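You operate a simulated robot arm through the tools that you are given. There is no shell and no other tool. Be economical: measure what you need, move in short steps, check, and stop when the job is done.

You run a simulated two-armed robot. Do the job below in one go: nothing can be reset, and whatever is moved stays where it is left.

TASK
Open the upper drawer of the grey unit, take the purple label marked "27" from the top of the check bench and put it in the inside the upper drawer of the grey unit and shut the drawer again. Then push the sleeve drawer shut. Then fetch the purple tag from the top of the sleeving bench and set it on the top of the mandrel bench. Then take the slim bottle from the top of the store bench and put it on the top of the store cart. Then take the blue reel from the reel shelf of the tall rack and leave it on the shelf of the belt bench. Then put the purple roller in the blue crate on the long bench. Then pull the lower drawer of the grey unit open. The order counts. Set down upright: slim bottle, purple roller.
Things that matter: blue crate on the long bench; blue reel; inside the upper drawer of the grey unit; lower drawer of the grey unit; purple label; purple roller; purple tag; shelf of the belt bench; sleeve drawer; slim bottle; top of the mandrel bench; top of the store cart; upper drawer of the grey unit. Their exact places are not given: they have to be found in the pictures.

It is judged by the outcome, as a careful person would: the job done as asked, and still so three seconds after it is handed in. It fails if anything else is knocked over, pushed out of place, dropped, spilled or broken.

THE ROBOT
Two 7-joint arms with two-finger grippers on one trunk, on a base that drives. Base frame: it is fixed to the floor where the robot stands at the start and does not move with it; the origin is under the middle of the robot, x ahead of it, y to its left, z up. Readings come in cm, rad, newtons and seconds.
The left shoulder is at the start at [2.3, 22.1, 105.5], the right one opposite. With the tool pointing down near the work surface each hand reaches from about 10 to 70 cm from the robot's upright axis, wherever it stands, measured 20 degrees to its own side. Places, roughly: blue crate on the long bench (23x17 cm) [270, 318, 86]; blue reel [-100, 25, 50]; inside the upper drawer of the grey unit [80, 0, 70]; lower drawer of the grey unit [70, 0, 60]; purple label [75, -150, 75]; purple roller [-100, 25, 175]; purple tag [-75, -425, 75]; shelf of the belt bench [170, 150, 30]; sleeve drawer [-60, -290, 70]; slim bottle [-100, -75, 100]; top of the mandrel bench (55x25 cm) [178, -78, 86]; top of the store cart [-100, 80, 80]; upper drawer of the grey unit [70, 0, 70]. Payload 2.2 kg a hand.
Tool frame (each hand has its own): the origin (TCP) lies between the finger pads and is the grasp point; the fingertips stand 1.9 cm ahead of it; z points along the fingers, y is the line along which they close. Largest opening 11.6 cm; the body of the gripper starts 7 cm behind the TCP.
Orientation is told as [roll, pitch, yaw] about the base's x, y, z axes, in that order, counted from this pose: with the fingers straight down and closing along the base's y, the tool's x points along the base's -x, its y along +y and its z along -z.

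THE INTERFACE
- The arms move only by the tool jog_arm. It takes "left_series", "right_series" or both (then of equal length, played together; a hand with none holds still); each is a list that holds one entry, the list of rows, each a list of 7 numbers: the shift along the tool's x, y, z in units of 25 mm (1.0 is 25 mm), then the turn, a rotation vector about the tool's x, y, z in units of 5 degrees (1.0 is 5 degrees), then the opening, from 0 (shut) to 1 (fully open). In form: [[[dx, dy, dz, ax, ay, az, hand], ...]]. A call has 1 to 8 rows; each row shifts and turns the commanded pose from where the row before left it, along the tool's axes as they then stand. A call with a number of a shift or a turn outside -1 to 1 is refused whole. Rows are played at 5 a second. More than 5 cm and 0.15 rad between two rows, or a gripper value outside its range, and nothing of the call is played. Where a pose cannot be reached the arm comes as near as it can. A force on the tool above 40 N (or 10 N above the force at the start of the call, whichever is more), or a blocked arm, ends the call early, and 0.2 s more pass. Each finger halts on what it meets, pressing with about 26 N; the grip force reading is that of the motor and also rises with nothing between the fingers. The clock runs only during rows and for 0.2 s after the last one: add rows that do not move to give the fingers time. The reply holds the time, the measured pose of the TCP, the force on the tool along the base axes, the opening and the grip force, in the units named above and with some noise, with the torque about the TCP (base axes, N m) and any sound that the robot's microphone picked up.
- Cameras (640 x 400 px; columns grow to the right, rows downward): "scene" is now at [5.41, 8.32, 120.85]; the picture's right is [0.99, -0.17, -0.00], its down [-0.13, -0.74, -0.66] and it looks along [0.11, 0.65, -0.75] (base axes); focal length 214 px, centre (320, 200). "left" rides on the left gripper at [6.9, 1.5, -9.7] in its tool frame; the picture's right is [-0.21, 0.98, 0.00], its down [-0.76, -0.17, -0.63] and it looks along [-0.62, -0.14, 0.78] (tool axes); focal length 251 px, centre (320, 200). "right" rides on the right gripper at [6.9, -1.5, -9.7] in its tool frame; the picture's right is [0.21, 0.98, 0.00], its down [-0.76, 0.17, -0.63] and it looks along [-0.62, 0.14, 0.77] (tool axes); focal length 251 px, centre (320, 200).
- get_image(camera): a new picture of that camera. It takes no simulated time.
- lift_body(by): slides the trunk up (or, below 0, down) by that many cm; the arms and the scene camera ride with it, the base frame stays. It gives what a move gives, with no picture.
- steer(legs): drives the robot by 1 to 6 legs, each [ahead, left, turn to the left] in cm, cm and rad, along the robot's own axes; the way and the turn of a leg run together, so that a leg with both is an arc; at most 150 cm and 3.142 rad a leg. The arms and the cameras ride along, it lands a little off, and it stops where it bumps. It gives what a move gives.
- pan_tilt(pan, tilt): turns the head with the scene camera to pan (to the left, within 1.396 rad either way) and tilt (down, from -0.506 to 1.204), counted from straight ahead of the robot. It gives what a move gives.
- point_at(camera, pixels): for up to 12 pixels [column, row] of the newest picture of that camera ("zoom" is the newest enlarged one), the place [x, y, z] in the base frame of the surface seen there, good to about 0.3 cm. It takes no simulated time.
- close_up(camera, box): a new picture of the part [left, top, right, bottom] of that camera's present view, enlarged. It takes no simulated time.
- hand_in(): hands the job in; it is judged then, once.

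Keep the steps short. Do not move on a guess: measure, check each grasp and each placing, and mend mistakes. In all there are 138 turns and 180 pictures (those below and enlarged ones count). Leave the grippers open and the arms clear of the work at the hand-in unless told otherwise, and finish with a single line.

The tools are called after "Call:" as name(argument=value, ...) on one line, values as JSON. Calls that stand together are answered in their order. jog_arm: Moves the arms, as the interface text tells. Its arguments: {"type":"object","properties":{"left_series":{"type":"array","items":{"type":"array","items":{"type":"array","items":{"type":"number"}}}},"right_series":{"type":"array","items":{"type":"array","items":{"type":"array","items":{"type":"number"}}}}},"required":[]} The other tools are called the same way: lift_body (by) slides the trunk up or down; steer (legs) drives the base; pan_tilt (pan, tilt) turns the head that bears the scene camera; get_image (camera) takes a picture; point_at (camera, pixels) gives the place of the surface under pixels of a picture; close_up (camera, box) takes an enlarged picture of a part of a camera's view; hand_in () hands the job in.

At the start:

```text
clock: 0.0
left_tcp_pos: [32.45, 45.68, 99.57]
left_tcp_rot: [-0.006, 0.0, 0.001]
left_wrist_force: [0.3, 0.3, -0.9]
left_wrist_torque: [0.0, -0.02, -0.02]
left_gripper_width: 11.6
left_grasp_force: 0.2
right_tcp_pos: [32.27, 5.94, 99.88]
right_tcp_rot: [-0.006, 0.0, 0.001]
right_wrist_force: [0.1, -0.2, 0.4]
right_wrist_torque: [-0.02, 0.0, -0.02]
right_gripper_width: 11.6
right_grasp_force: 0.0
trunk travel left (down, up): [-20.0, 29.0]
robot x, y, heading: [-0.03, 0.1, 0.002]
head pan, tilt: [1.4, 0.841]
```

scene: 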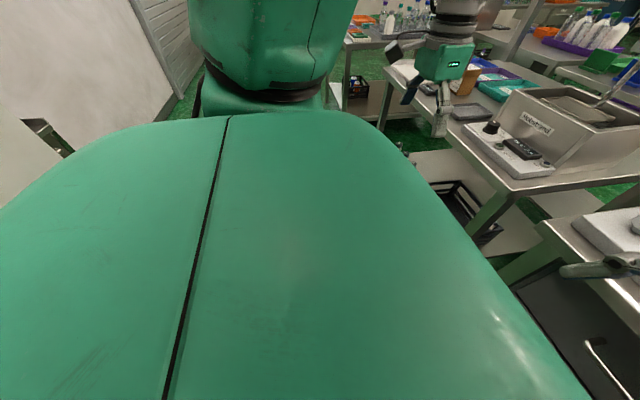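
right: 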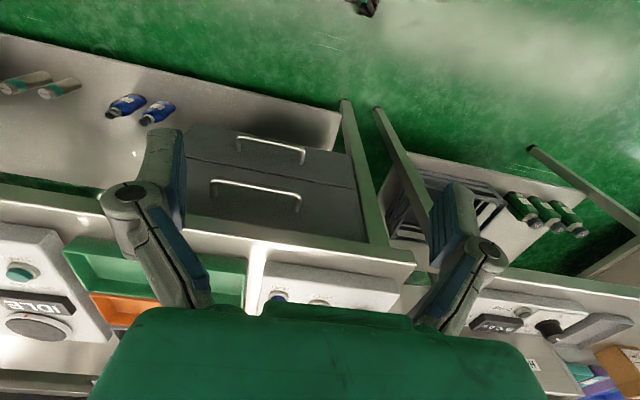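
left: 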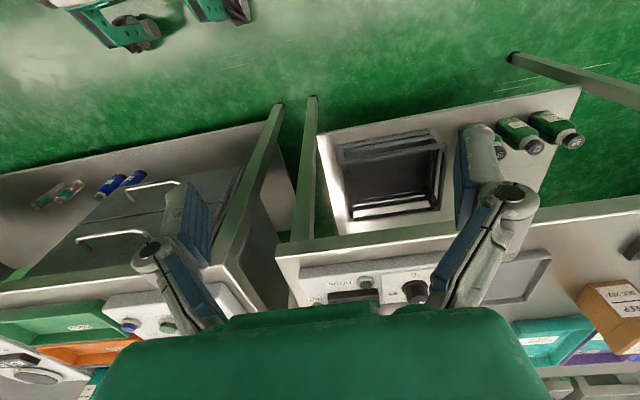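

The head looks left over the shoulder. I turn it ahead to see the grey unit.

Call:
pan_tilt(pan=0, tilt=0.75)

Call:
get_image(camera="scene")

```text
clock: 1.5
left_tcp_pos: [32.21, 45.38, 99.9]
left_tcp_rot: [-0.002, 0.0, -0.001]
left_wrist_force: [0.5, -0.2, 0.2]
left_wrist_torque: [0.0, 0.0, -0.02]
left_gripper_width: 11.58
left_grasp_force: 0.0
right_tcp_pos: [32.14, 5.6, 99.87]
right_tcp_rot: [-0.001, -0.002, 0.0]
right_wrist_force: [0.5, 0.4, -0.2]
right_wrist_torque: [0.02, 0.02, -0.02]
right_gripper_width: 11.6
right_grasp_force: 0.0
trunk travel left (down, up): [-20.0, 29.0]
robot x, y, heading: [0.06, 0.14, 0.004]
head pan, tilt: [0.0, 0.75]
```

```text
176 pictures are left
```

scene: 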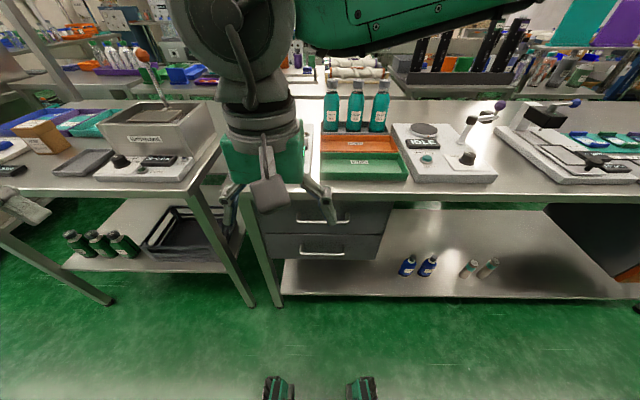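

The drawers' handles are at (325,220) and (323,253). I measure these and the drawer fronts.

Call:
point_at(camera="scene", pixels=[[325, 221], [300, 221], [348, 220], [323, 253], [305, 253], [360, 215], [360, 245], [420, 205], [300, 192], [280, 150], [290, 300], [350, 205]])

Call:
close_up(camera="scene", box=[230, 130, 430, 280])

Call:
pan_tilt(pan=-1.2, tilt=0.5)

Call:
get_image(camera="scene")

```text
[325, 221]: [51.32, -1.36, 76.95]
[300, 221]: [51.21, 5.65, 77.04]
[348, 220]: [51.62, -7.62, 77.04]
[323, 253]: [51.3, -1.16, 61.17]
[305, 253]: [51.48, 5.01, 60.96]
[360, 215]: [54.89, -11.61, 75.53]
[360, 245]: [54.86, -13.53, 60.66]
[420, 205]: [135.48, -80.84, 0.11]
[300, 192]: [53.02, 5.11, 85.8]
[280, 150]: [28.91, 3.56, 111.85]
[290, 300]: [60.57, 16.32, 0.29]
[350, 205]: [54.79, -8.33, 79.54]
```

```text
2.67 times, centred on (330, 205) of scene
```

zoom: 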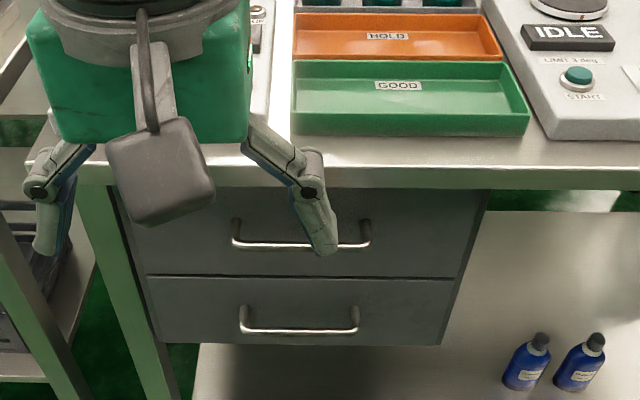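

```text
clock: 2.9
left_tcp_pos: [32.2, 45.42, 99.88]
left_tcp_rot: [-0.001, -0.003, 0.0]
left_wrist_force: [-0.4, -0.3, -0.2]
left_wrist_torque: [0.03, -0.02, 0.0]
left_gripper_width: 11.6
left_grasp_force: 0.1
right_tcp_pos: [32.14, 5.55, 99.98]
right_tcp_rot: [-0.002, -0.002, 0.0]
right_wrist_force: [0.3, -0.5, 0.3]
right_wrist_torque: [0.0, 0.0, -0.01]
right_gripper_width: 11.6
right_grasp_force: 0.1
trunk travel left (down, up): [-20.0, 29.0]
robot x, y, heading: [0.07, -0.08, 0.001]
head pan, tilt: [-1.201, 0.499]
```

```text
174 pictures are left
```

scene: 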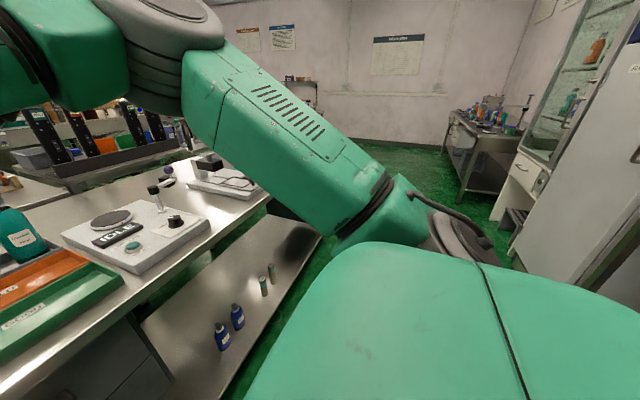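

Upper handle bar is at x 51.3, y −1.4, z 77, running along y and standing 3.5 cm off the front. The bench top overhangs it, so I will grip it with fingers pointing ahead and closing vertically. I shift the right hand ahead and start turning it.

Call:
jog_arm(right_series=[[[-1, 0, 0, 0, 0, 0, 0.6], [-1, 0, 0, 0, 0, 0, 0.6], [0, 0, 0, -0.989, -0.989, 0.989, 0.6], [0, 0, 0, -0.989, -0.989, 0.989, 0.6], [0, 0, 0, -0.989, -0.989, 0.989, 0.6], [0, 0, 0, -0.989, -0.989, 0.989, 0.6], [0, 0, 0, -0.989, -0.989, 0.989, 0.6], [0, 0, 0, -0.989, -0.989, 0.989, 0.6]]])

Call:
jog_arm(right_series=[[[0, 0, 0, -0.989, -0.989, 0.989, 0.6], [0, 0, 0, -0.989, -0.989, 0.989, 0.6], [0, 0, 0, -0.989, -0.989, 0.989, 0.6], [0, 0, 0, -0.989, -0.989, 0.989, 0.6], [0, 0, 0, -0.989, -0.989, 0.989, 0.6], [0, 0, 0, -0.989, -0.989, 0.989, 0.6], [0, 0, 0, -0.989, -0.989, 0.989, 0.6], [0, 0, 0, -0.989, -0.989, 0.989, 0.6]]])

```text
clock: 4.7
left_tcp_pos: [32.25, 45.47, 99.93]
left_tcp_rot: [-0.003, -0.003, 0.0]
left_wrist_force: [-1.2, -0.3, -0.3]
left_wrist_torque: [-0.02, -0.04, 0.01]
left_gripper_width: 11.59
left_grasp_force: 0.0
right_tcp_pos: [37.18, 5.71, 99.97]
right_tcp_rot: [0.658, -0.336, -0.656]
right_wrist_force: [0.0, -1.1, -0.1]
right_wrist_torque: [0.03, -0.04, 0.02]
right_gripper_width: 6.96
right_grasp_force: 0.1
trunk travel left (down, up): [-20.0, 29.0]
robot x, y, heading: [-0.37, 0.05, -0.002]
head pan, tilt: [-1.201, 0.499]
```

```text
clock: 6.5
left_tcp_pos: [32.32, 45.44, 99.86]
left_tcp_rot: [0.0, -0.001, 0.001]
left_wrist_force: [-0.1, -0.4, -0.5]
left_wrist_torque: [-0.01, 0.02, 0.01]
left_gripper_width: 11.59
left_grasp_force: 0.0
right_tcp_pos: [38.25, 4.66, 100.9]
right_tcp_rot: [1.575, 0.034, -1.601]
right_wrist_force: [-0.2, 0.2, -0.2]
right_wrist_torque: [0.02, -0.04, 0.01]
right_gripper_width: 6.98
right_grasp_force: 0.0
trunk travel left (down, up): [-20.0, 29.0]
robot x, y, heading: [0.16, -0.14, -0.001]
head pan, tilt: [-1.201, 0.499]
```

Fingers now point ahead. I lower the trunk 20 cm, clear of the bench edge, then line up with the handle height and centre.

Call:
lift_body(by=-20)

Call:
jog_arm(right_series=[[[-0.8, -0.5, 0, 0, 0, 0, 0.6], [-0.8, -0.5, 0, 0, 0, 0, 0.6], [-0.8, -0.5, 0, 0, 0, 0, 0.6], [0, 0, 0, 0, 0, 0, 0.6]]])

Call:
pan_tilt(pan=0, tilt=0.9)

Call:
get_image(camera="scene")

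```text
clock: 8.7
left_tcp_pos: [32.11, 45.31, 79.91]
left_tcp_rot: [-0.001, -0.002, -0.002]
left_wrist_force: [-0.7, 1.0, 0.4]
left_wrist_torque: [0.02, 0.03, -0.04]
left_gripper_width: 11.6
left_grasp_force: 0.0
right_tcp_pos: [38.07, 4.64, 80.5]
right_tcp_rot: [1.566, 0.021, -1.6]
right_wrist_force: [0.4, -0.8, 0.5]
right_wrist_torque: [0.01, -0.01, 0.0]
right_gripper_width: 6.97
right_grasp_force: 0.1
trunk travel left (down, up): [0.0, 49.0]
robot x, y, heading: [-0.3, 0.15, 0.001]
head pan, tilt: [-1.201, 0.499]
```

```text
clock: 9.7
left_tcp_pos: [32.05, 45.44, 79.93]
left_tcp_rot: [0.0, -0.002, 0.0]
left_wrist_force: [0.2, -0.7, 0.4]
left_wrist_torque: [0.01, 0.03, 0.01]
left_gripper_width: 11.6
left_grasp_force: 0.1
right_tcp_pos: [37.62, -1.03, 76.82]
right_tcp_rot: [1.572, 0.019, -1.594]
right_wrist_force: [-0.5, -0.7, 0.7]
right_wrist_torque: [0.0, 0.02, -0.02]
right_gripper_width: 6.95
right_grasp_force: 0.1
trunk travel left (down, up): [0.0, 49.0]
robot x, y, heading: [-0.12, 0.04, 0.005]
head pan, tilt: [-1.201, 0.499]
```

```text
clock: 11.1
left_tcp_pos: [32.16, 45.36, 79.87]
left_tcp_rot: [-0.001, -0.002, -0.001]
left_wrist_force: [0.8, 0.2, 0.2]
left_wrist_torque: [0.0, 0.02, 0.01]
left_gripper_width: 11.61
left_grasp_force: 0.1
right_tcp_pos: [37.59, -1.23, 76.63]
right_tcp_rot: [1.565, 0.016, -1.593]
right_wrist_force: [1.3, 0.5, 0.2]
right_wrist_torque: [-0.04, 0.02, -0.01]
right_gripper_width: 6.95
right_grasp_force: 0.0
trunk travel left (down, up): [0.0, 49.0]
robot x, y, heading: [0.11, 0.28, -0.001]
head pan, tilt: [0.0, 0.901]
```

```text
173 pictures are left
```

scene: 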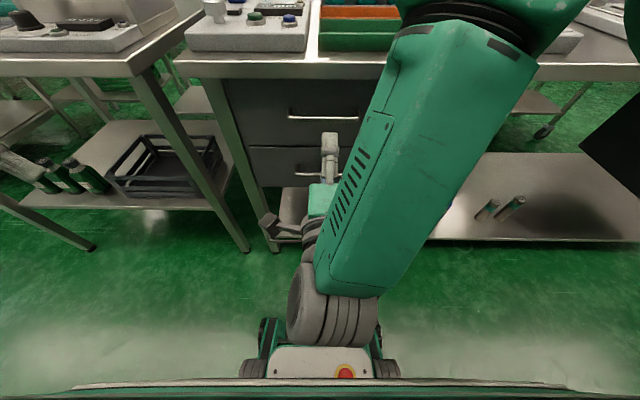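

Aligned (y −1.1, z 76.7). I advance 13.5 cm and close on the bar.

Call:
jog_arm(right_series=[[[0, 0, 1, 0, 0, 0, 0.6], [0, 0, 1, 0, 0, 0, 0.6], [0, 0, 1, 0, 0, 0, 0.6], [0, 0, 1, 0, 0, 0, 0.6], [0, 0, 1, 0, 0, 0, 0.6], [0, 0, 0.4, 0, 0, 0, 0.6], [0, 0, 0, 0, 0, 0, 0], [0, 0, 0, 0, 0, 0, 0]]])

Call:
get_image(camera="scene")

```text
clock: 12.9
left_tcp_pos: [32.06, 45.28, 79.91]
left_tcp_rot: [-0.003, -0.002, 0.0]
left_wrist_force: [0.4, -0.4, -0.1]
left_wrist_torque: [-0.03, 0.0, -0.02]
left_gripper_width: 11.6
left_grasp_force: 0.1
right_tcp_pos: [50.75, -0.39, 76.13]
right_tcp_rot: [1.572, -0.002, -1.57]
right_wrist_force: [1.8, -0.1, 0.4]
right_wrist_torque: [-0.04, -0.01, 0.49]
right_gripper_width: 0.85
right_grasp_force: 36.1
trunk travel left (down, up): [0.0, 49.0]
robot x, y, heading: [0.14, 0.51, 0.0]
head pan, tilt: [0.0, 0.901]
```

```text
172 pictures are left
```

scene: 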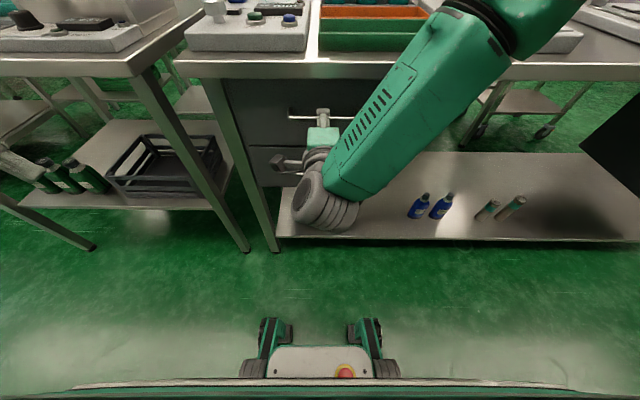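

Gripped at 0.85 cm. I pull the drawer by driving back 22 cm.

Call:
steer(legs=[[-22, 0, 0]])

Call:
get_image(camera="scene")

```text
clock: 14.6
left_tcp_pos: [9.85, 45.43, 79.81]
left_tcp_rot: [-0.002, -0.003, 0.003]
left_wrist_force: [0.2, 0.5, 0.1]
left_wrist_torque: [0.02, 0.01, -0.01]
left_gripper_width: 11.61
left_grasp_force: 0.0
right_tcp_pos: [28.39, -0.19, 76.25]
right_tcp_rot: [1.573, -0.001, -1.567]
right_wrist_force: [1.1, 17.2, -2.6]
right_wrist_torque: [0.13, 0.02, 0.29]
right_gripper_width: 0.7
right_grasp_force: 34.6
trunk travel left (down, up): [0.0, 49.0]
robot x, y, heading: [-22.02, 0.09, 0.001]
head pan, tilt: [0.0, 0.901]
```

```text
171 pictures are left
```

scene: 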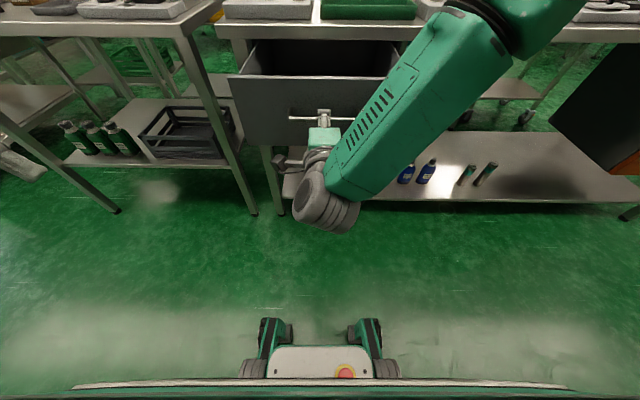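

The drawer is open by about 22 cm. I release, drive back 18 cm, and look toward the check bench to the right.

Call:
jog_arm(right_series=[[[0, 0, 0, 0, 0, 0, 0.6], [0, 0, 0, 0, 0, 0, 0.6], [0, 0, 0, 0, 0, 0, 0.6]]])

Call:
steer(legs=[[-18, 0, 0]])

Call:
lift_body(by=20)

Call:
get_image(camera="scene")

Call:
pan_tilt(pan=-1.2, tilt=0.3)

Call:
get_image(camera="scene")

```text
clock: 15.4
left_tcp_pos: [9.75, 45.3, 79.93]
left_tcp_rot: [0.001, -0.003, 0.002]
left_wrist_force: [0.0, -0.2, -0.9]
left_wrist_torque: [-0.03, 0.01, -0.02]
left_gripper_width: 11.6
left_grasp_force: 0.1
right_tcp_pos: [28.27, -0.44, 76.32]
right_tcp_rot: [1.575, 0.0, -1.567]
right_wrist_force: [0.1, -0.1, -0.4]
right_wrist_torque: [0.0, 0.02, 0.01]
right_gripper_width: 6.95
right_grasp_force: 0.0
trunk travel left (down, up): [0.0, 49.0]
robot x, y, heading: [-22.53, 0.24, 0.001]
head pan, tilt: [0.0, 0.901]
```

```text
clock: 16.9
left_tcp_pos: [-8.29, 45.16, 80.06]
left_tcp_rot: [0.002, -0.006, 0.002]
left_wrist_force: [-0.3, 0.2, 0.0]
left_wrist_torque: [-0.01, 0.01, -0.03]
left_gripper_width: 11.6
left_grasp_force: 0.1
right_tcp_pos: [10.36, -0.4, 76.31]
right_tcp_rot: [1.573, 0.002, -1.567]
right_wrist_force: [-0.1, 0.3, 0.7]
right_wrist_torque: [0.0, 0.01, 0.0]
right_gripper_width: 6.98
right_grasp_force: 0.1
trunk travel left (down, up): [0.0, 49.0]
robot x, y, heading: [-40.07, 0.09, 0.004]
head pan, tilt: [0.0, 0.901]
```

```text
clock: 19.1
left_tcp_pos: [-8.39, 44.97, 100.16]
left_tcp_rot: [0.003, -0.006, 0.002]
left_wrist_force: [0.2, 0.1, -0.1]
left_wrist_torque: [0.03, 0.0, 0.0]
left_gripper_width: 11.61
left_grasp_force: 0.2
right_tcp_pos: [10.13, -0.54, 96.51]
right_tcp_rot: [1.576, 0.005, -1.567]
right_wrist_force: [0.0, 0.0, 0.8]
right_wrist_torque: [0.0, 0.0, 0.0]
right_gripper_width: 6.98
right_grasp_force: 0.1
trunk travel left (down, up): [-20.0, 29.0]
robot x, y, heading: [-40.22, 0.4, 0.004]
head pan, tilt: [0.0, 0.901]
```

```text
170 pictures are left
```

scene: 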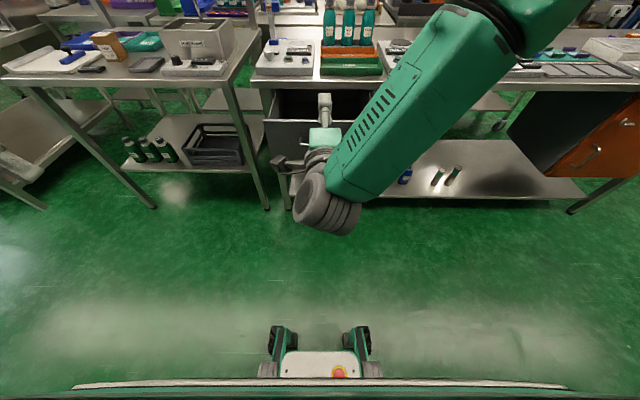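

```text
clock: 20.5
left_tcp_pos: [-8.37, 45.18, 100.17]
left_tcp_rot: [0.005, -0.006, 0.002]
left_wrist_force: [-1.0, 0.3, 0.6]
left_wrist_torque: [0.04, 0.02, 0.02]
left_gripper_width: 11.63
left_grasp_force: 0.1
right_tcp_pos: [10.26, -0.53, 96.43]
right_tcp_rot: [1.576, 0.003, -1.567]
right_wrist_force: [-0.4, 0.1, -0.3]
right_wrist_torque: [-0.01, 0.04, 0.0]
right_gripper_width: 6.94
right_grasp_force: 0.0
trunk travel left (down, up): [-20.0, 29.0]
robot x, y, heading: [-39.78, 0.36, 0.002]
head pan, tilt: [-1.201, 0.3]
```

```text
169 pictures are left
```

scene: 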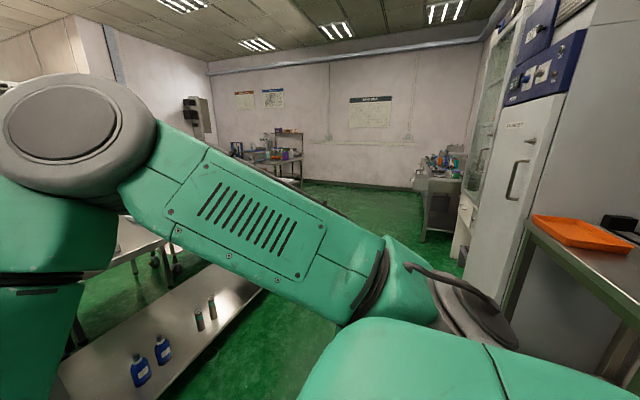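

The raised right arm blocks the view. I bring that hand back to the side and turn it down again.

Call:
jog_arm(right_series=[[[-1, 0, -1, 0, 0, 0, 0.6], [-1, 0, -1, 0, 0, 0, 0.6], [-1, 0, -1, 0, 0, 0, 0.6], [-1, 0, -1, 0, 0, 0, 0.6], [-1, 0, 0, 0, 0, 0, 0.6], [-1, 0, 0, 0, 0, 0, 0.6], [-1, 0, 0, 0, 0, 0, 0.6], [-1, 0, 0, 0, 0, 0, 0.6]]])

Call:
jog_arm(right_series=[[[0, 0, 0, 0.989, 0.989, -0.989, 0.6], [0, 0, 0, 0.989, 0.989, -0.989, 0.6], [0, 0, 0, 0.989, 0.989, -0.989, 0.6], [0, 0, 0, 0.989, 0.989, -0.989, 0.6], [0, 0, 0, 0.989, 0.989, -0.989, 0.6], [0, 0, 0, 0.989, 0.989, -0.989, 0.6], [0, 0, 0, 0.989, 0.989, -0.989, 0.6], [0, 0, 0, 0.989, 0.989, -0.989, 0.6]]])

Call:
jog_arm(right_series=[[[0, 0, 0, 0.989, 0.989, -0.989, 0.6], [0, 0, 0, 0.989, 0.989, -0.989, 0.6], [0, 0, 0, 0.989, 0.989, -0.989, 0.6], [0, 0, 0, 0.989, 0.989, -0.989, 0.6], [0, 0, 0, 0.989, 0.989, -0.989, 0.6], [0, 0, 0, 0.989, 0.989, -0.989, 0.6]]])

Call:
get_image(camera="scene")

```text
clock: 22.3
left_tcp_pos: [-8.37, 45.0, 100.17]
left_tcp_rot: [0.002, -0.006, 0.001]
left_wrist_force: [-0.5, -0.5, 0.0]
left_wrist_torque: [0.0, -0.04, -0.02]
left_gripper_width: 11.62
left_grasp_force: 0.1
right_tcp_pos: [4.87, -16.86, 93.82]
right_tcp_rot: [1.579, 0.004, -1.568]
right_wrist_force: [0.1, -0.7, 0.0]
right_wrist_torque: [-0.01, 0.01, 0.01]
right_gripper_width: 6.97
right_grasp_force: 0.1
right hand out of reach, approached as far as the arm can: row 4, 5, 6, 7, 8
trunk travel left (down, up): [-20.0, 29.0]
robot x, y, heading: [-40.29, -0.07, -0.0]
head pan, tilt: [-1.201, 0.3]
```

```text
clock: 24.1
left_tcp_pos: [-8.39, 44.98, 100.21]
left_tcp_rot: [0.003, -0.006, 0.002]
left_wrist_force: [0.6, -0.1, 0.4]
left_wrist_torque: [0.03, 0.0, 0.0]
left_gripper_width: 11.6
left_grasp_force: 0.1
right_tcp_pos: [7.13, -16.04, 93.05]
right_tcp_rot: [0.663, -0.332, -0.654]
right_wrist_force: [-0.1, -0.1, -0.2]
right_wrist_torque: [0.02, 0.03, 0.02]
right_gripper_width: 6.96
right_grasp_force: 0.0
right hand out of reach, approached as far as the arm can: row 1, 2, 3
trunk travel left (down, up): [-20.0, 29.0]
robot x, y, heading: [-40.44, 0.25, -0.002]
head pan, tilt: [-1.201, 0.3]
```

```text
clock: 25.5
left_tcp_pos: [-8.31, 45.32, 100.3]
left_tcp_rot: [0.003, -0.005, 0.002]
left_wrist_force: [0.4, 0.0, -0.2]
left_wrist_torque: [-0.02, -0.01, 0.02]
left_gripper_width: 11.6
left_grasp_force: 0.2
right_tcp_pos: [7.23, -15.95, 92.93]
right_tcp_rot: [0.002, -0.004, 0.005]
right_wrist_force: [0.3, -0.4, 0.1]
right_wrist_torque: [-0.01, 0.03, -0.02]
right_gripper_width: 6.98
right_grasp_force: 0.0
trunk travel left (down, up): [-20.0, 29.0]
robot x, y, heading: [-40.47, 0.38, 0.003]
head pan, tilt: [-1.201, 0.3]
```

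```text
168 pictures are left
```

scene: 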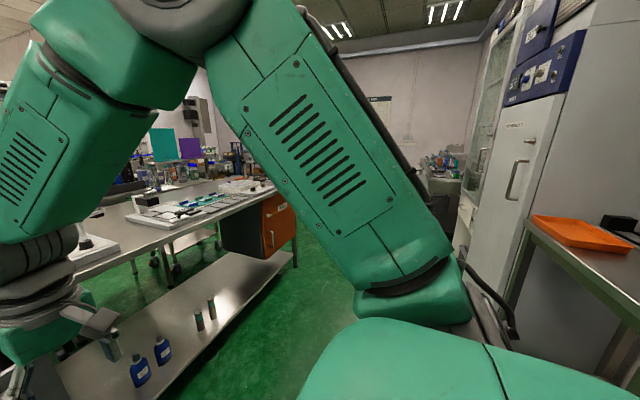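

Now the arm is down. I measure clearances: store bench edge (560,280), (620,320), cabinet front, label bench end.

Call:
point_at(camera="scene", pixels=[[548, 262], [610, 310], [500, 160], [270, 230], [290, 190], [215, 205], [245, 185], [170, 215], [470, 210], [590, 235]])

Call:
close_up(camera="scene", box=[100, 150, 300, 275])

```text
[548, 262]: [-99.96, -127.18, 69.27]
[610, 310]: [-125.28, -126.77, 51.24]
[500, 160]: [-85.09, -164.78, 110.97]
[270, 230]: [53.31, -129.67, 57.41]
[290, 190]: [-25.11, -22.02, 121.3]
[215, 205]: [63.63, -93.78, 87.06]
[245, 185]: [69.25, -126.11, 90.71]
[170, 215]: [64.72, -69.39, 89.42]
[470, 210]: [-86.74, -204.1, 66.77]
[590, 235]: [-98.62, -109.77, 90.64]
```

```text
3.20 times, centred on (200, 212) of scene
```

zoom: 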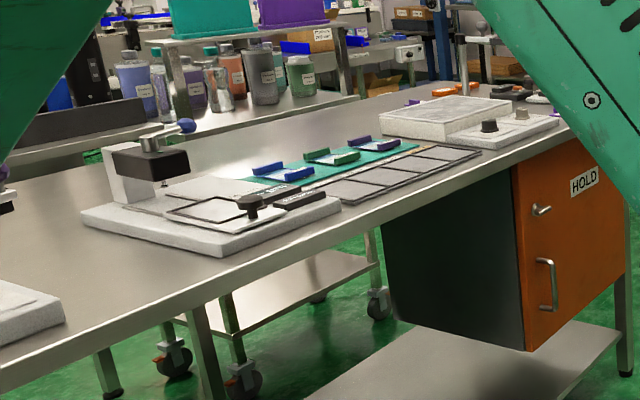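

The labels sit on the check bench near y −120. I drive beside it for a better look.

Call:
steer(legs=[[15, 0, 0], [0, -150, 0]])

Call:
pan_tilt(pan=0.3, tilt=0.5)

Call:
get_image(camera="scene")

```text
clock: 33.7
left_tcp_pos: [7.22, -101.02, 100.2]
left_tcp_rot: [0.003, -0.005, 0.012]
left_wrist_force: [1.4, 0.6, -0.4]
left_wrist_torque: [-0.03, 0.01, 0.02]
left_gripper_width: 11.58
left_grasp_force: 0.1
right_tcp_pos: [23.48, -162.1, 92.82]
right_tcp_rot: [-0.001, -0.006, 0.013]
right_wrist_force: [0.2, 0.6, 0.4]
right_wrist_torque: [-0.01, -0.03, 0.01]
right_gripper_width: 6.97
right_grasp_force: 0.0
trunk travel left (down, up): [-20.0, 29.0]
robot x, y, heading: [-24.02, -146.59, 0.014]
head pan, tilt: [-1.201, 0.3]
```

```text
clock: 35.3
left_tcp_pos: [7.11, -101.45, 100.28]
left_tcp_rot: [0.004, -0.01, 0.013]
left_wrist_force: [-0.3, -0.6, 0.0]
left_wrist_torque: [0.02, -0.01, 0.03]
left_gripper_width: 11.59
left_grasp_force: 0.1
right_tcp_pos: [23.24, -162.31, 93.01]
right_tcp_rot: [0.004, -0.007, 0.014]
right_wrist_force: [0.6, -0.3, 0.0]
right_wrist_torque: [-0.01, 0.0, -0.02]
right_gripper_width: 6.95
right_grasp_force: 0.1
trunk travel left (down, up): [-20.0, 29.0]
robot x, y, heading: [-24.01, -146.79, 0.015]
head pan, tilt: [0.3, 0.499]
```

```text
166 pictures are left
```

scene: 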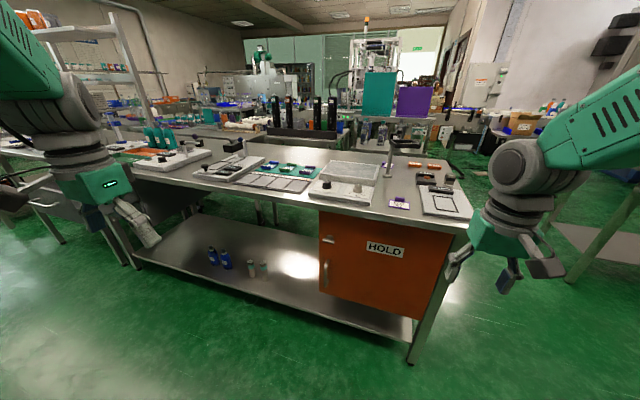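

A purple-topped item is at (398,203). I enlarge that area.

Call:
close_up(camera="scene", box=[310, 140, 470, 240])

Call:
close_up(camera="scene", box=[190, 130, 350, 230])

Call:
point_at(camera="scene", pixels=[[398, 203], [388, 207], [408, 207], [412, 215], [290, 168]])

```text
4.00 times, centred on (390, 190) of scene
```

zoom: 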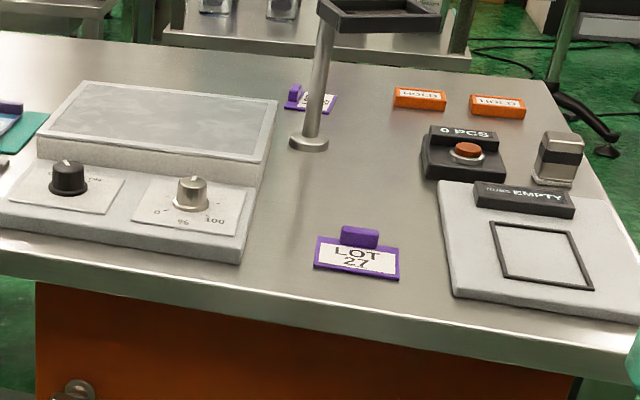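

```text
4.00 times, centred on (270, 180) of scene
```

zoom: 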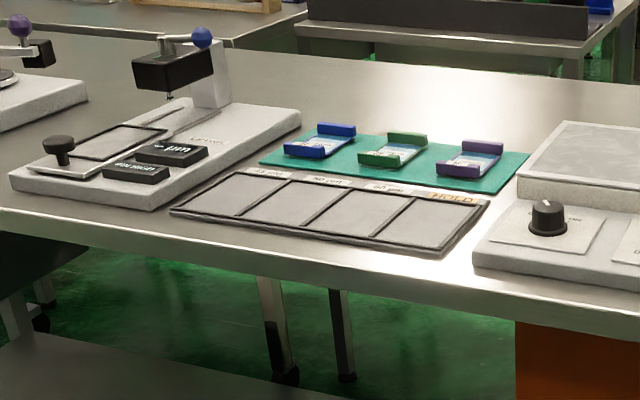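

```text
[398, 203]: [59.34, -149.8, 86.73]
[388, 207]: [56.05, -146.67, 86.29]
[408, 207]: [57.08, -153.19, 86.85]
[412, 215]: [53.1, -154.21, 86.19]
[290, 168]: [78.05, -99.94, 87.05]
```

Label "27" is at about (58, −150, 86.5), with a raised tab behind. I check the lamp/tray pole and the tab positions.

Call:
point_at(camera="scene", pixels=[[397, 199], [402, 199], [399, 197], [400, 200], [386, 176], [407, 143], [415, 148], [396, 143], [424, 178], [330, 195], [320, 187], [400, 206]])

Call:
steer(legs=[[26, 12, 0]])

Call:
get_image(camera="right")

```text
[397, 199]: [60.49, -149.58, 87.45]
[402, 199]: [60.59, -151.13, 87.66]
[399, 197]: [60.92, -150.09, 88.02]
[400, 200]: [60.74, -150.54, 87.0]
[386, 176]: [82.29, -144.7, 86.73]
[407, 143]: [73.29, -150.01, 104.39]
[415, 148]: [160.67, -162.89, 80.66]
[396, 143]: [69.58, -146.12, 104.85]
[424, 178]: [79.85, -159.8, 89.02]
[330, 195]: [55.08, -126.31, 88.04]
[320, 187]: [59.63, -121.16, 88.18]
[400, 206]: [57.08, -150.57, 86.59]
```

```text
clock: 37.3
left_tcp_pos: [33.31, -89.69, 100.57]
left_tcp_rot: [0.012, -0.006, 0.012]
left_wrist_force: [1.4, -0.3, 0.2]
left_wrist_torque: [0.02, 0.0, 0.01]
left_gripper_width: 11.63
left_grasp_force: 0.2
right_tcp_pos: [49.29, -150.61, 92.85]
right_tcp_rot: [0.011, -0.007, 0.014]
right_wrist_force: [1.7, -0.4, -0.2]
right_wrist_torque: [-0.01, 0.01, 0.0]
right_gripper_width: 6.95
right_grasp_force: 0.0
trunk travel left (down, up): [-20.0, 29.0]
robot x, y, heading: [1.7, -134.08, 0.01]
head pan, tilt: [0.3, 0.499]
```

```text
163 pictures are left
```

right: 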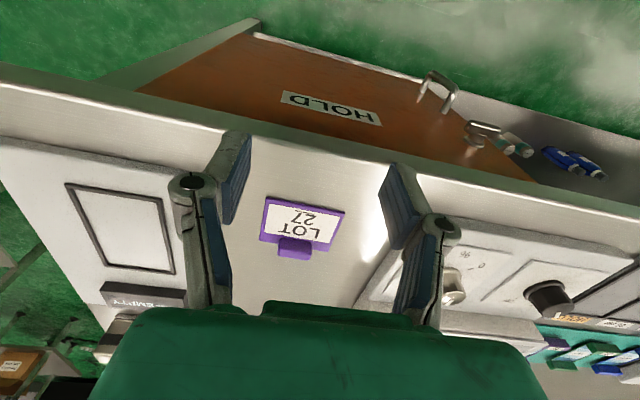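

I measure the label's corners and tab from the wrist camera.

Call:
point_at(camera="right", pixels=[[267, 200], [344, 212], [262, 239], [326, 250], [282, 243], [309, 247], [294, 240], [279, 253], [310, 258]])

Call:
close_up(camera="right", box=[240, 180, 370, 270])

```text
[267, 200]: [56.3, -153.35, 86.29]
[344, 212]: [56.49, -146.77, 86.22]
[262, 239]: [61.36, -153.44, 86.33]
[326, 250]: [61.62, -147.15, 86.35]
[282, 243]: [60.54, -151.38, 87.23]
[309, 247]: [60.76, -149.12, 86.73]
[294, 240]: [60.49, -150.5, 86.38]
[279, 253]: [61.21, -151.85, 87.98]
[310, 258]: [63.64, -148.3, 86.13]
```

```text
4.44 times, centred on (305, 225) of right
```

zoom: 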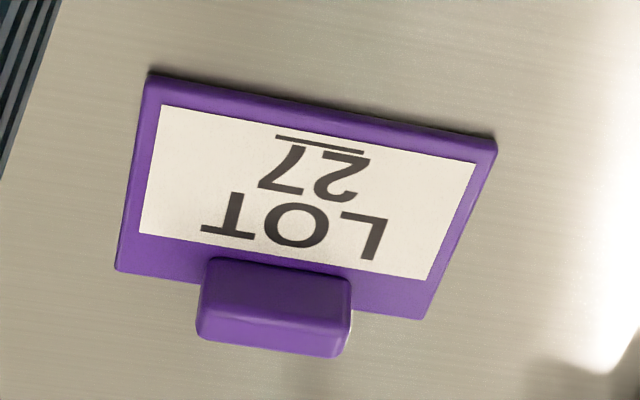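

Tab: centre (61.0, −150.4), top z 88, 2.9 cm wide along y. I move above it, then go down.

Call:
jog_arm(right_series=[[[-1, 0, 0, 0, 0, 0, 0.6], [-1, 0, 0, 0, 0, 0, 0.6], [-1, 0, 0, 0, 0, 0, 0.6], [-1, 0, 0, 0, 0, 0, 0.6], [-0.7, 0, 0, 0, 0, 0, 0.6], [0, 0, 0, 0, 0, 0, 0.6]]])

Call:
get_image(camera="right")

```text
clock: 38.7
left_tcp_pos: [32.97, -88.88, 100.35]
left_tcp_rot: [0.005, -0.01, 0.014]
left_wrist_force: [0.1, -0.6, 0.4]
left_wrist_torque: [0.0, 0.04, -0.01]
left_gripper_width: 11.58
left_grasp_force: 0.1
right_tcp_pos: [61.04, -149.6, 93.16]
right_tcp_rot: [0.004, -0.009, 0.014]
right_wrist_force: [0.5, -0.8, 0.6]
right_wrist_torque: [-0.03, -0.01, 0.01]
right_gripper_width: 6.97
right_grasp_force: 0.1
trunk travel left (down, up): [-20.0, 29.0]
robot x, y, heading: [2.25, -134.37, 0.014]
head pan, tilt: [0.3, 0.499]
```

```text
161 pictures are left
```

right: 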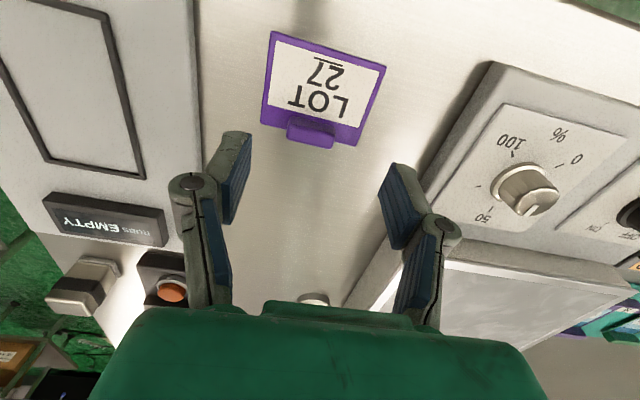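

Call:
point_at(camera="right", pixels=[[290, 120], [332, 130], [312, 122], [310, 132], [288, 134], [330, 144], [300, 115]])

```text
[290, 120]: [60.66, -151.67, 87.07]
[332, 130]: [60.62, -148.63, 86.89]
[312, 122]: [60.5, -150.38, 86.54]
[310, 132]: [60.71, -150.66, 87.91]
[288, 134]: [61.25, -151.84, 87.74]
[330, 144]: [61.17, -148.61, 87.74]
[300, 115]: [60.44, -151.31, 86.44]
```

Tab centre (61.0, −150.3). I shift 0.6 cm right, descend 4.7 cm and close.

Call:
jog_arm(right_series=[[[0, -0.26, 0.6, 0, 0, 0, 0.6], [0, 0, 0.7, 0, 0, 0, 0.6], [0, 0, 0.6, 0, 0, 0, 0.6], [0, 0, 0, 0, 0, 0, 0.6], [0, 0, 0, 0, 0, 0, 0], [0, 0, 0, 0, 0, 0, 0]]])

Call:
get_image(camera="right")

```text
clock: 40.1
left_tcp_pos: [32.78, -89.12, 100.45]
left_tcp_rot: [0.004, -0.012, 0.013]
left_wrist_force: [-0.2, 0.2, -1.1]
left_wrist_torque: [-0.01, 0.01, 0.01]
left_gripper_width: 11.6
left_grasp_force: 0.1
right_tcp_pos: [60.95, -150.43, 88.43]
right_tcp_rot: [0.004, -0.009, 0.014]
right_wrist_force: [0.1, -0.6, 3.8]
right_wrist_torque: [-0.18, 0.05, -0.02]
right_gripper_width: 3.21
right_grasp_force: 26.0
trunk travel left (down, up): [-20.0, 29.0]
robot x, y, heading: [1.92, -134.11, 0.008]
head pan, tilt: [0.3, 0.499]
```

```text
160 pictures are left
```

right: 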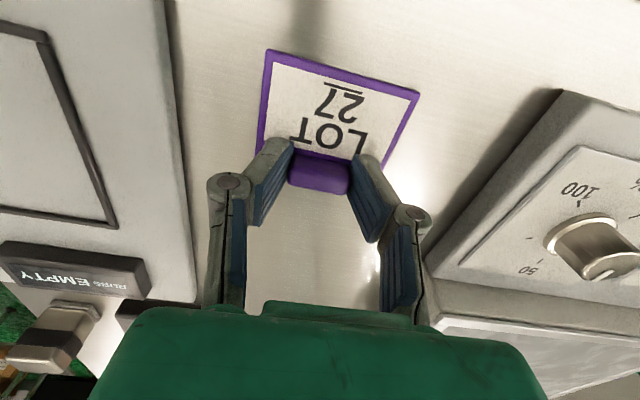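

Gripped at 3.2 cm. I lift by the trunk and check.

Call:
lift_body(by=14)

Call:
steer(legs=[[-32, 0, 0], [0, 149, -0.014]])

Call:
pan_tilt(pan=0, tilt=0.9)

Call:
get_image(camera="scene")

Call:
get_image(camera="right")

```text
clock: 41.8
left_tcp_pos: [32.89, -88.93, 114.4]
left_tcp_rot: [0.006, -0.012, 0.013]
left_wrist_force: [-0.3, -0.2, -1.0]
left_wrist_torque: [-0.01, 0.0, -0.01]
left_gripper_width: 11.61
left_grasp_force: 0.0
right_tcp_pos: [60.96, -150.43, 102.31]
right_tcp_rot: [0.004, -0.007, 0.015]
right_wrist_force: [0.4, -0.4, -0.1]
right_wrist_torque: [0.03, -0.01, -0.02]
right_gripper_width: 0.0
right_grasp_force: 25.8
trunk travel left (down, up): [-34.0, 15.0]
robot x, y, heading: [1.81, -133.97, 0.008]
head pan, tilt: [0.3, 0.499]
```

```text
clock: 50.8
left_tcp_pos: [2.98, 55.5, 114.41]
left_tcp_rot: [0.006, -0.009, -0.015]
left_wrist_force: [0.1, -0.1, 0.8]
left_wrist_torque: [0.01, 0.03, 0.0]
left_gripper_width: 11.61
left_grasp_force: 0.0
right_tcp_pos: [29.18, -6.69, 102.41]
right_tcp_rot: [0.007, -0.009, -0.013]
right_wrist_force: [-0.5, 0.2, 0.7]
right_wrist_torque: [0.01, -0.05, 0.0]
right_gripper_width: 0.02
right_grasp_force: 26.1
trunk travel left (down, up): [-34.0, 15.0]
robot x, y, heading: [-29.33, 11.23, -0.016]
head pan, tilt: [0.3, 0.499]
```

```text
clock: 51.6
left_tcp_pos: [2.58, 55.52, 114.57]
left_tcp_rot: [0.007, -0.014, -0.016]
left_wrist_force: [-0.7, -0.5, -0.3]
left_wrist_torque: [0.02, -0.01, -0.04]
left_gripper_width: 11.6
left_grasp_force: 0.0
right_tcp_pos: [28.92, -6.59, 102.6]
right_tcp_rot: [0.006, -0.01, -0.014]
right_wrist_force: [-0.1, 0.2, 0.6]
right_wrist_torque: [0.02, 0.0, -0.06]
right_gripper_width: 0.0
right_grasp_force: 26.4
trunk travel left (down, up): [-34.0, 15.0]
robot x, y, heading: [-29.2, 11.26, -0.018]
head pan, tilt: [0.0, 0.901]
```

```text
159 pictures are left
```

scene: 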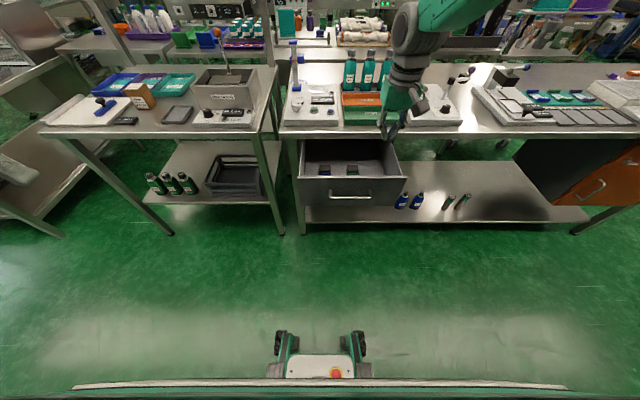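

```text
158 pictures are left
```

right: 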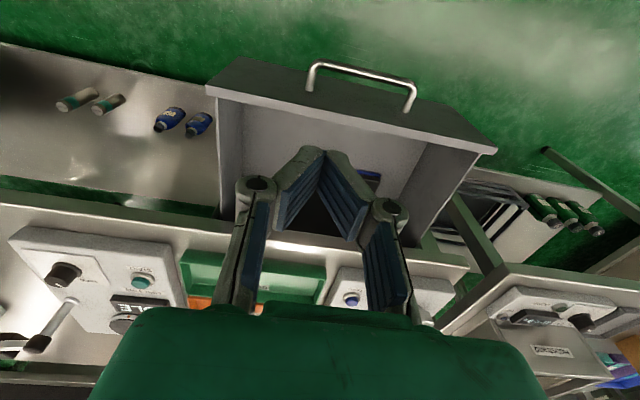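

The grip reads 0 after the lift: the label slipped. The drawer is open well and holds two other things. I go back to look at the label.

Call:
steer(legs=[[0, -144, 0.018], [22, 0, 0]])

Call:
get_image(camera="right")

Call:
pan_tilt(pan=-0.1, tilt=0.7)

Call:
get_image(camera="scene")

```text
clock: 60.1
left_tcp_pos: [22.14, -89.53, 114.59]
left_tcp_rot: [0.007, -0.013, -0.017]
left_wrist_force: [0.2, 1.1, -0.1]
left_wrist_torque: [-0.04, -0.01, -0.01]
left_gripper_width: 11.62
left_grasp_force: 0.1
right_tcp_pos: [48.36, -151.69, 102.68]
right_tcp_rot: [0.007, -0.011, -0.016]
right_wrist_force: [-0.6, 0.6, -0.6]
right_wrist_torque: [-0.01, 0.0, 0.01]
right_gripper_width: 0.0
right_grasp_force: 25.9
trunk travel left (down, up): [-34.0, 15.0]
robot x, y, heading: [-9.87, -133.85, -0.017]
head pan, tilt: [0.0, 0.901]
```

```text
157 pictures are left
```

right: 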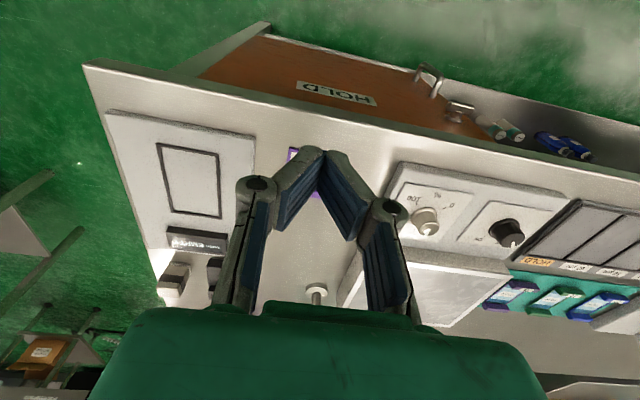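

```text
clock: 60.8
left_tcp_pos: [21.89, -89.43, 114.51]
left_tcp_rot: [0.008, -0.014, -0.018]
left_wrist_force: [-1.0, 0.0, 0.0]
left_wrist_torque: [0.03, 0.01, -0.03]
left_gripper_width: 11.61
left_grasp_force: 0.1
right_tcp_pos: [48.2, -151.68, 102.58]
right_tcp_rot: [0.008, -0.012, -0.015]
right_wrist_force: [-0.5, 0.3, -0.7]
right_wrist_torque: [0.01, 0.03, 0.02]
right_gripper_width: 0.02
right_grasp_force: 25.9
trunk travel left (down, up): [-34.0, 15.0]
robot x, y, heading: [-9.72, -133.64, -0.017]
head pan, tilt: [-0.099, 0.7]
```

```text
156 pictures are left
```

scene: 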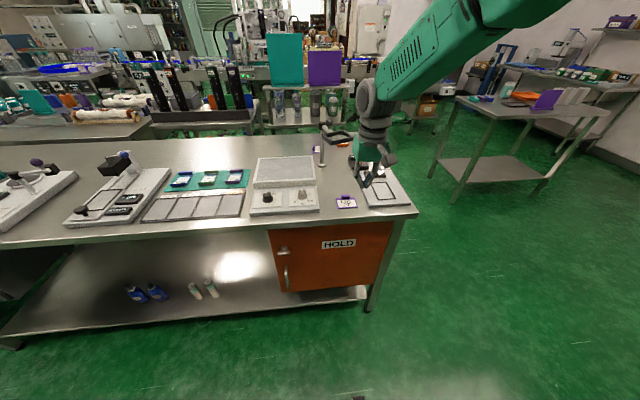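

The label is still on the bench. I return above it, open.

Call:
jog_arm(right_series=[[[0, 0, 0, 0, 0, 0, 0.6], [0, 0, 0, 0, 0, 0, 0.6]]])

Call:
steer(legs=[[12.4, 0.4, 0.017]])

Call:
lift_body(by=-8)

Call:
get_image(camera="right")

Call:
close_up(camera="right", box=[240, 60, 400, 160])

```text
clock: 61.4
left_tcp_pos: [21.73, -89.76, 114.62]
left_tcp_rot: [0.01, -0.014, -0.02]
left_wrist_force: [0.3, -0.1, -1.1]
left_wrist_torque: [-0.03, -0.04, 0.03]
left_gripper_width: 11.58
left_grasp_force: 0.0
right_tcp_pos: [48.2, -151.98, 102.64]
right_tcp_rot: [0.007, -0.011, -0.017]
right_wrist_force: [0.9, -0.1, 0.4]
right_wrist_torque: [-0.01, -0.04, -0.03]
right_gripper_width: 6.97
right_grasp_force: 0.2
trunk travel left (down, up): [-34.0, 15.0]
robot x, y, heading: [-9.88, -133.75, -0.017]
head pan, tilt: [-0.099, 0.7]
```

```text
clock: 62.7
left_tcp_pos: [33.1, -88.93, 114.69]
left_tcp_rot: [0.009, -0.016, 0.003]
left_wrist_force: [0.1, 0.3, -0.1]
left_wrist_torque: [-0.02, 0.02, -0.01]
left_gripper_width: 11.6
left_grasp_force: 0.0
right_tcp_pos: [60.57, -150.56, 102.61]
right_tcp_rot: [0.009, -0.014, 0.003]
right_wrist_force: [0.2, 0.1, 0.5]
right_wrist_torque: [-0.02, 0.01, -0.03]
right_gripper_width: 6.94
right_grasp_force: 0.1
trunk travel left (down, up): [-34.0, 15.0]
robot x, y, heading: [2.41, -133.78, 0.003]
head pan, tilt: [-0.099, 0.7]
```

```text
clock: 63.8
left_tcp_pos: [32.89, -88.77, 106.84]
left_tcp_rot: [0.008, -0.017, 0.001]
left_wrist_force: [0.2, -0.8, -1.1]
left_wrist_torque: [-0.03, -0.03, -0.05]
left_gripper_width: 11.62
left_grasp_force: 0.0
right_tcp_pos: [60.47, -150.43, 94.84]
right_tcp_rot: [0.01, -0.015, 0.005]
right_wrist_force: [0.6, 0.5, 0.1]
right_wrist_torque: [0.0, 0.01, -0.01]
right_gripper_width: 6.94
right_grasp_force: 0.1
trunk travel left (down, up): [-26.0, 23.0]
robot x, y, heading: [2.25, -133.29, 0.004]
head pan, tilt: [-0.099, 0.7]
```

```text
155 pictures are left
```

right: 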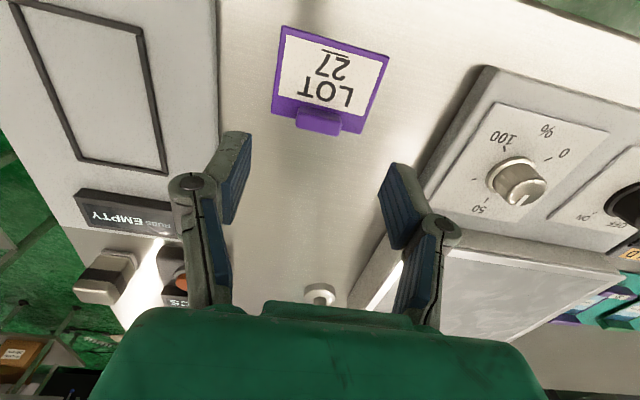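

```text
4.00 times, centred on (320, 110) of right
```

zoom: 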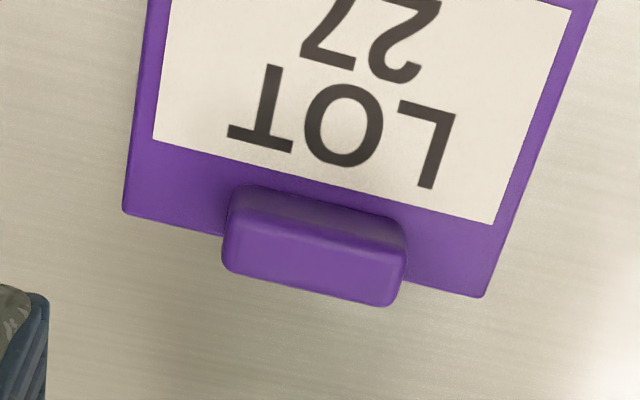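

Call:
point_at(camera="zoom", pixels=[[235, 205], [404, 240], [228, 255], [395, 290], [310, 235], [390, 300], [230, 272], [130, 205], [480, 290]])

```text
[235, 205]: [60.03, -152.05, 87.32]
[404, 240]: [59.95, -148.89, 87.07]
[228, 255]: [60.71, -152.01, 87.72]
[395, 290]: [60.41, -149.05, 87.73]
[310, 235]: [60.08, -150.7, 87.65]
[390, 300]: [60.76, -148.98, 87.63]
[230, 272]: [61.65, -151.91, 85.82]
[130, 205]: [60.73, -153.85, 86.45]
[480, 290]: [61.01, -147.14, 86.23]
```

Tab is now at (60.4, −150.5), directly below. I descend to firm contact, close longer and lift very slowly.

Call:
jog_arm(right_series=[[[0, 0, 0.9, 0, 0, 0, 0.45], [0, 0, 0.9, 0, 0, 0, 0.45], [0, 0, 0.85, 0, 0, 0, 0.45], [0, 0, 0, 0, 0, 0, 0.45], [0, 0, 0, 0, 0, 0, 0], [0, 0, 0, 0, 0, 0, 0], [0, 0, 0, 0, 0, 0, 0], [0, 0, 0, 0, 0, 0, 0]]])

Call:
jog_arm(right_series=[[[0, 0, -0.1, 0, 0, 0, 0], [0, 0, -0.1, 0, 0, 0, 0], [0, 0, -0.1, 0, 0, 0, 0], [0, 0, -0.1, 0, 0, 0, 0], [0, 0, -0.1, 0, 0, 0, 0], [0, 0, -0.1, 0, 0, 0, 0]]])

Call:
get_image(camera="right")

```text
clock: 65.6
left_tcp_pos: [32.9, -88.82, 106.74]
left_tcp_rot: [0.009, -0.016, 0.002]
left_wrist_force: [-0.7, 0.2, -1.0]
left_wrist_torque: [-0.01, -0.02, -0.01]
left_gripper_width: 11.61
left_grasp_force: 0.2
right_tcp_pos: [60.48, -150.48, 88.4]
right_tcp_rot: [0.008, -0.018, 0.003]
right_wrist_force: [3.5, -0.4, 16.9]
right_wrist_torque: [-0.06, 0.03, -0.04]
right_gripper_width: 3.18
right_grasp_force: 26.3
trunk travel left (down, up): [-26.0, 23.0]
robot x, y, heading: [1.96, -133.29, -0.001]
head pan, tilt: [-0.099, 0.7]
```

```text
clock: 67.0
left_tcp_pos: [32.94, -88.81, 106.71]
left_tcp_rot: [0.01, -0.018, 0.001]
left_wrist_force: [-0.4, 0.0, 0.1]
left_wrist_torque: [0.01, 0.01, -0.03]
left_gripper_width: 11.6
left_grasp_force: 0.1
right_tcp_pos: [60.59, -150.34, 89.67]
right_tcp_rot: [0.007, -0.016, 0.003]
right_wrist_force: [-0.1, -0.8, 0.5]
right_wrist_torque: [-0.04, -0.01, 0.01]
right_gripper_width: 3.17
right_grasp_force: 26.5
trunk travel left (down, up): [-26.0, 23.0]
robot x, y, heading: [2.51, -133.37, 0.002]
head pan, tilt: [-0.099, 0.7]
```

```text
153 pictures are left
```

right: 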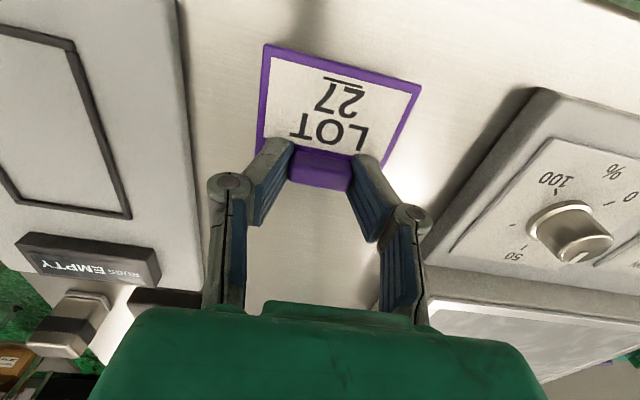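

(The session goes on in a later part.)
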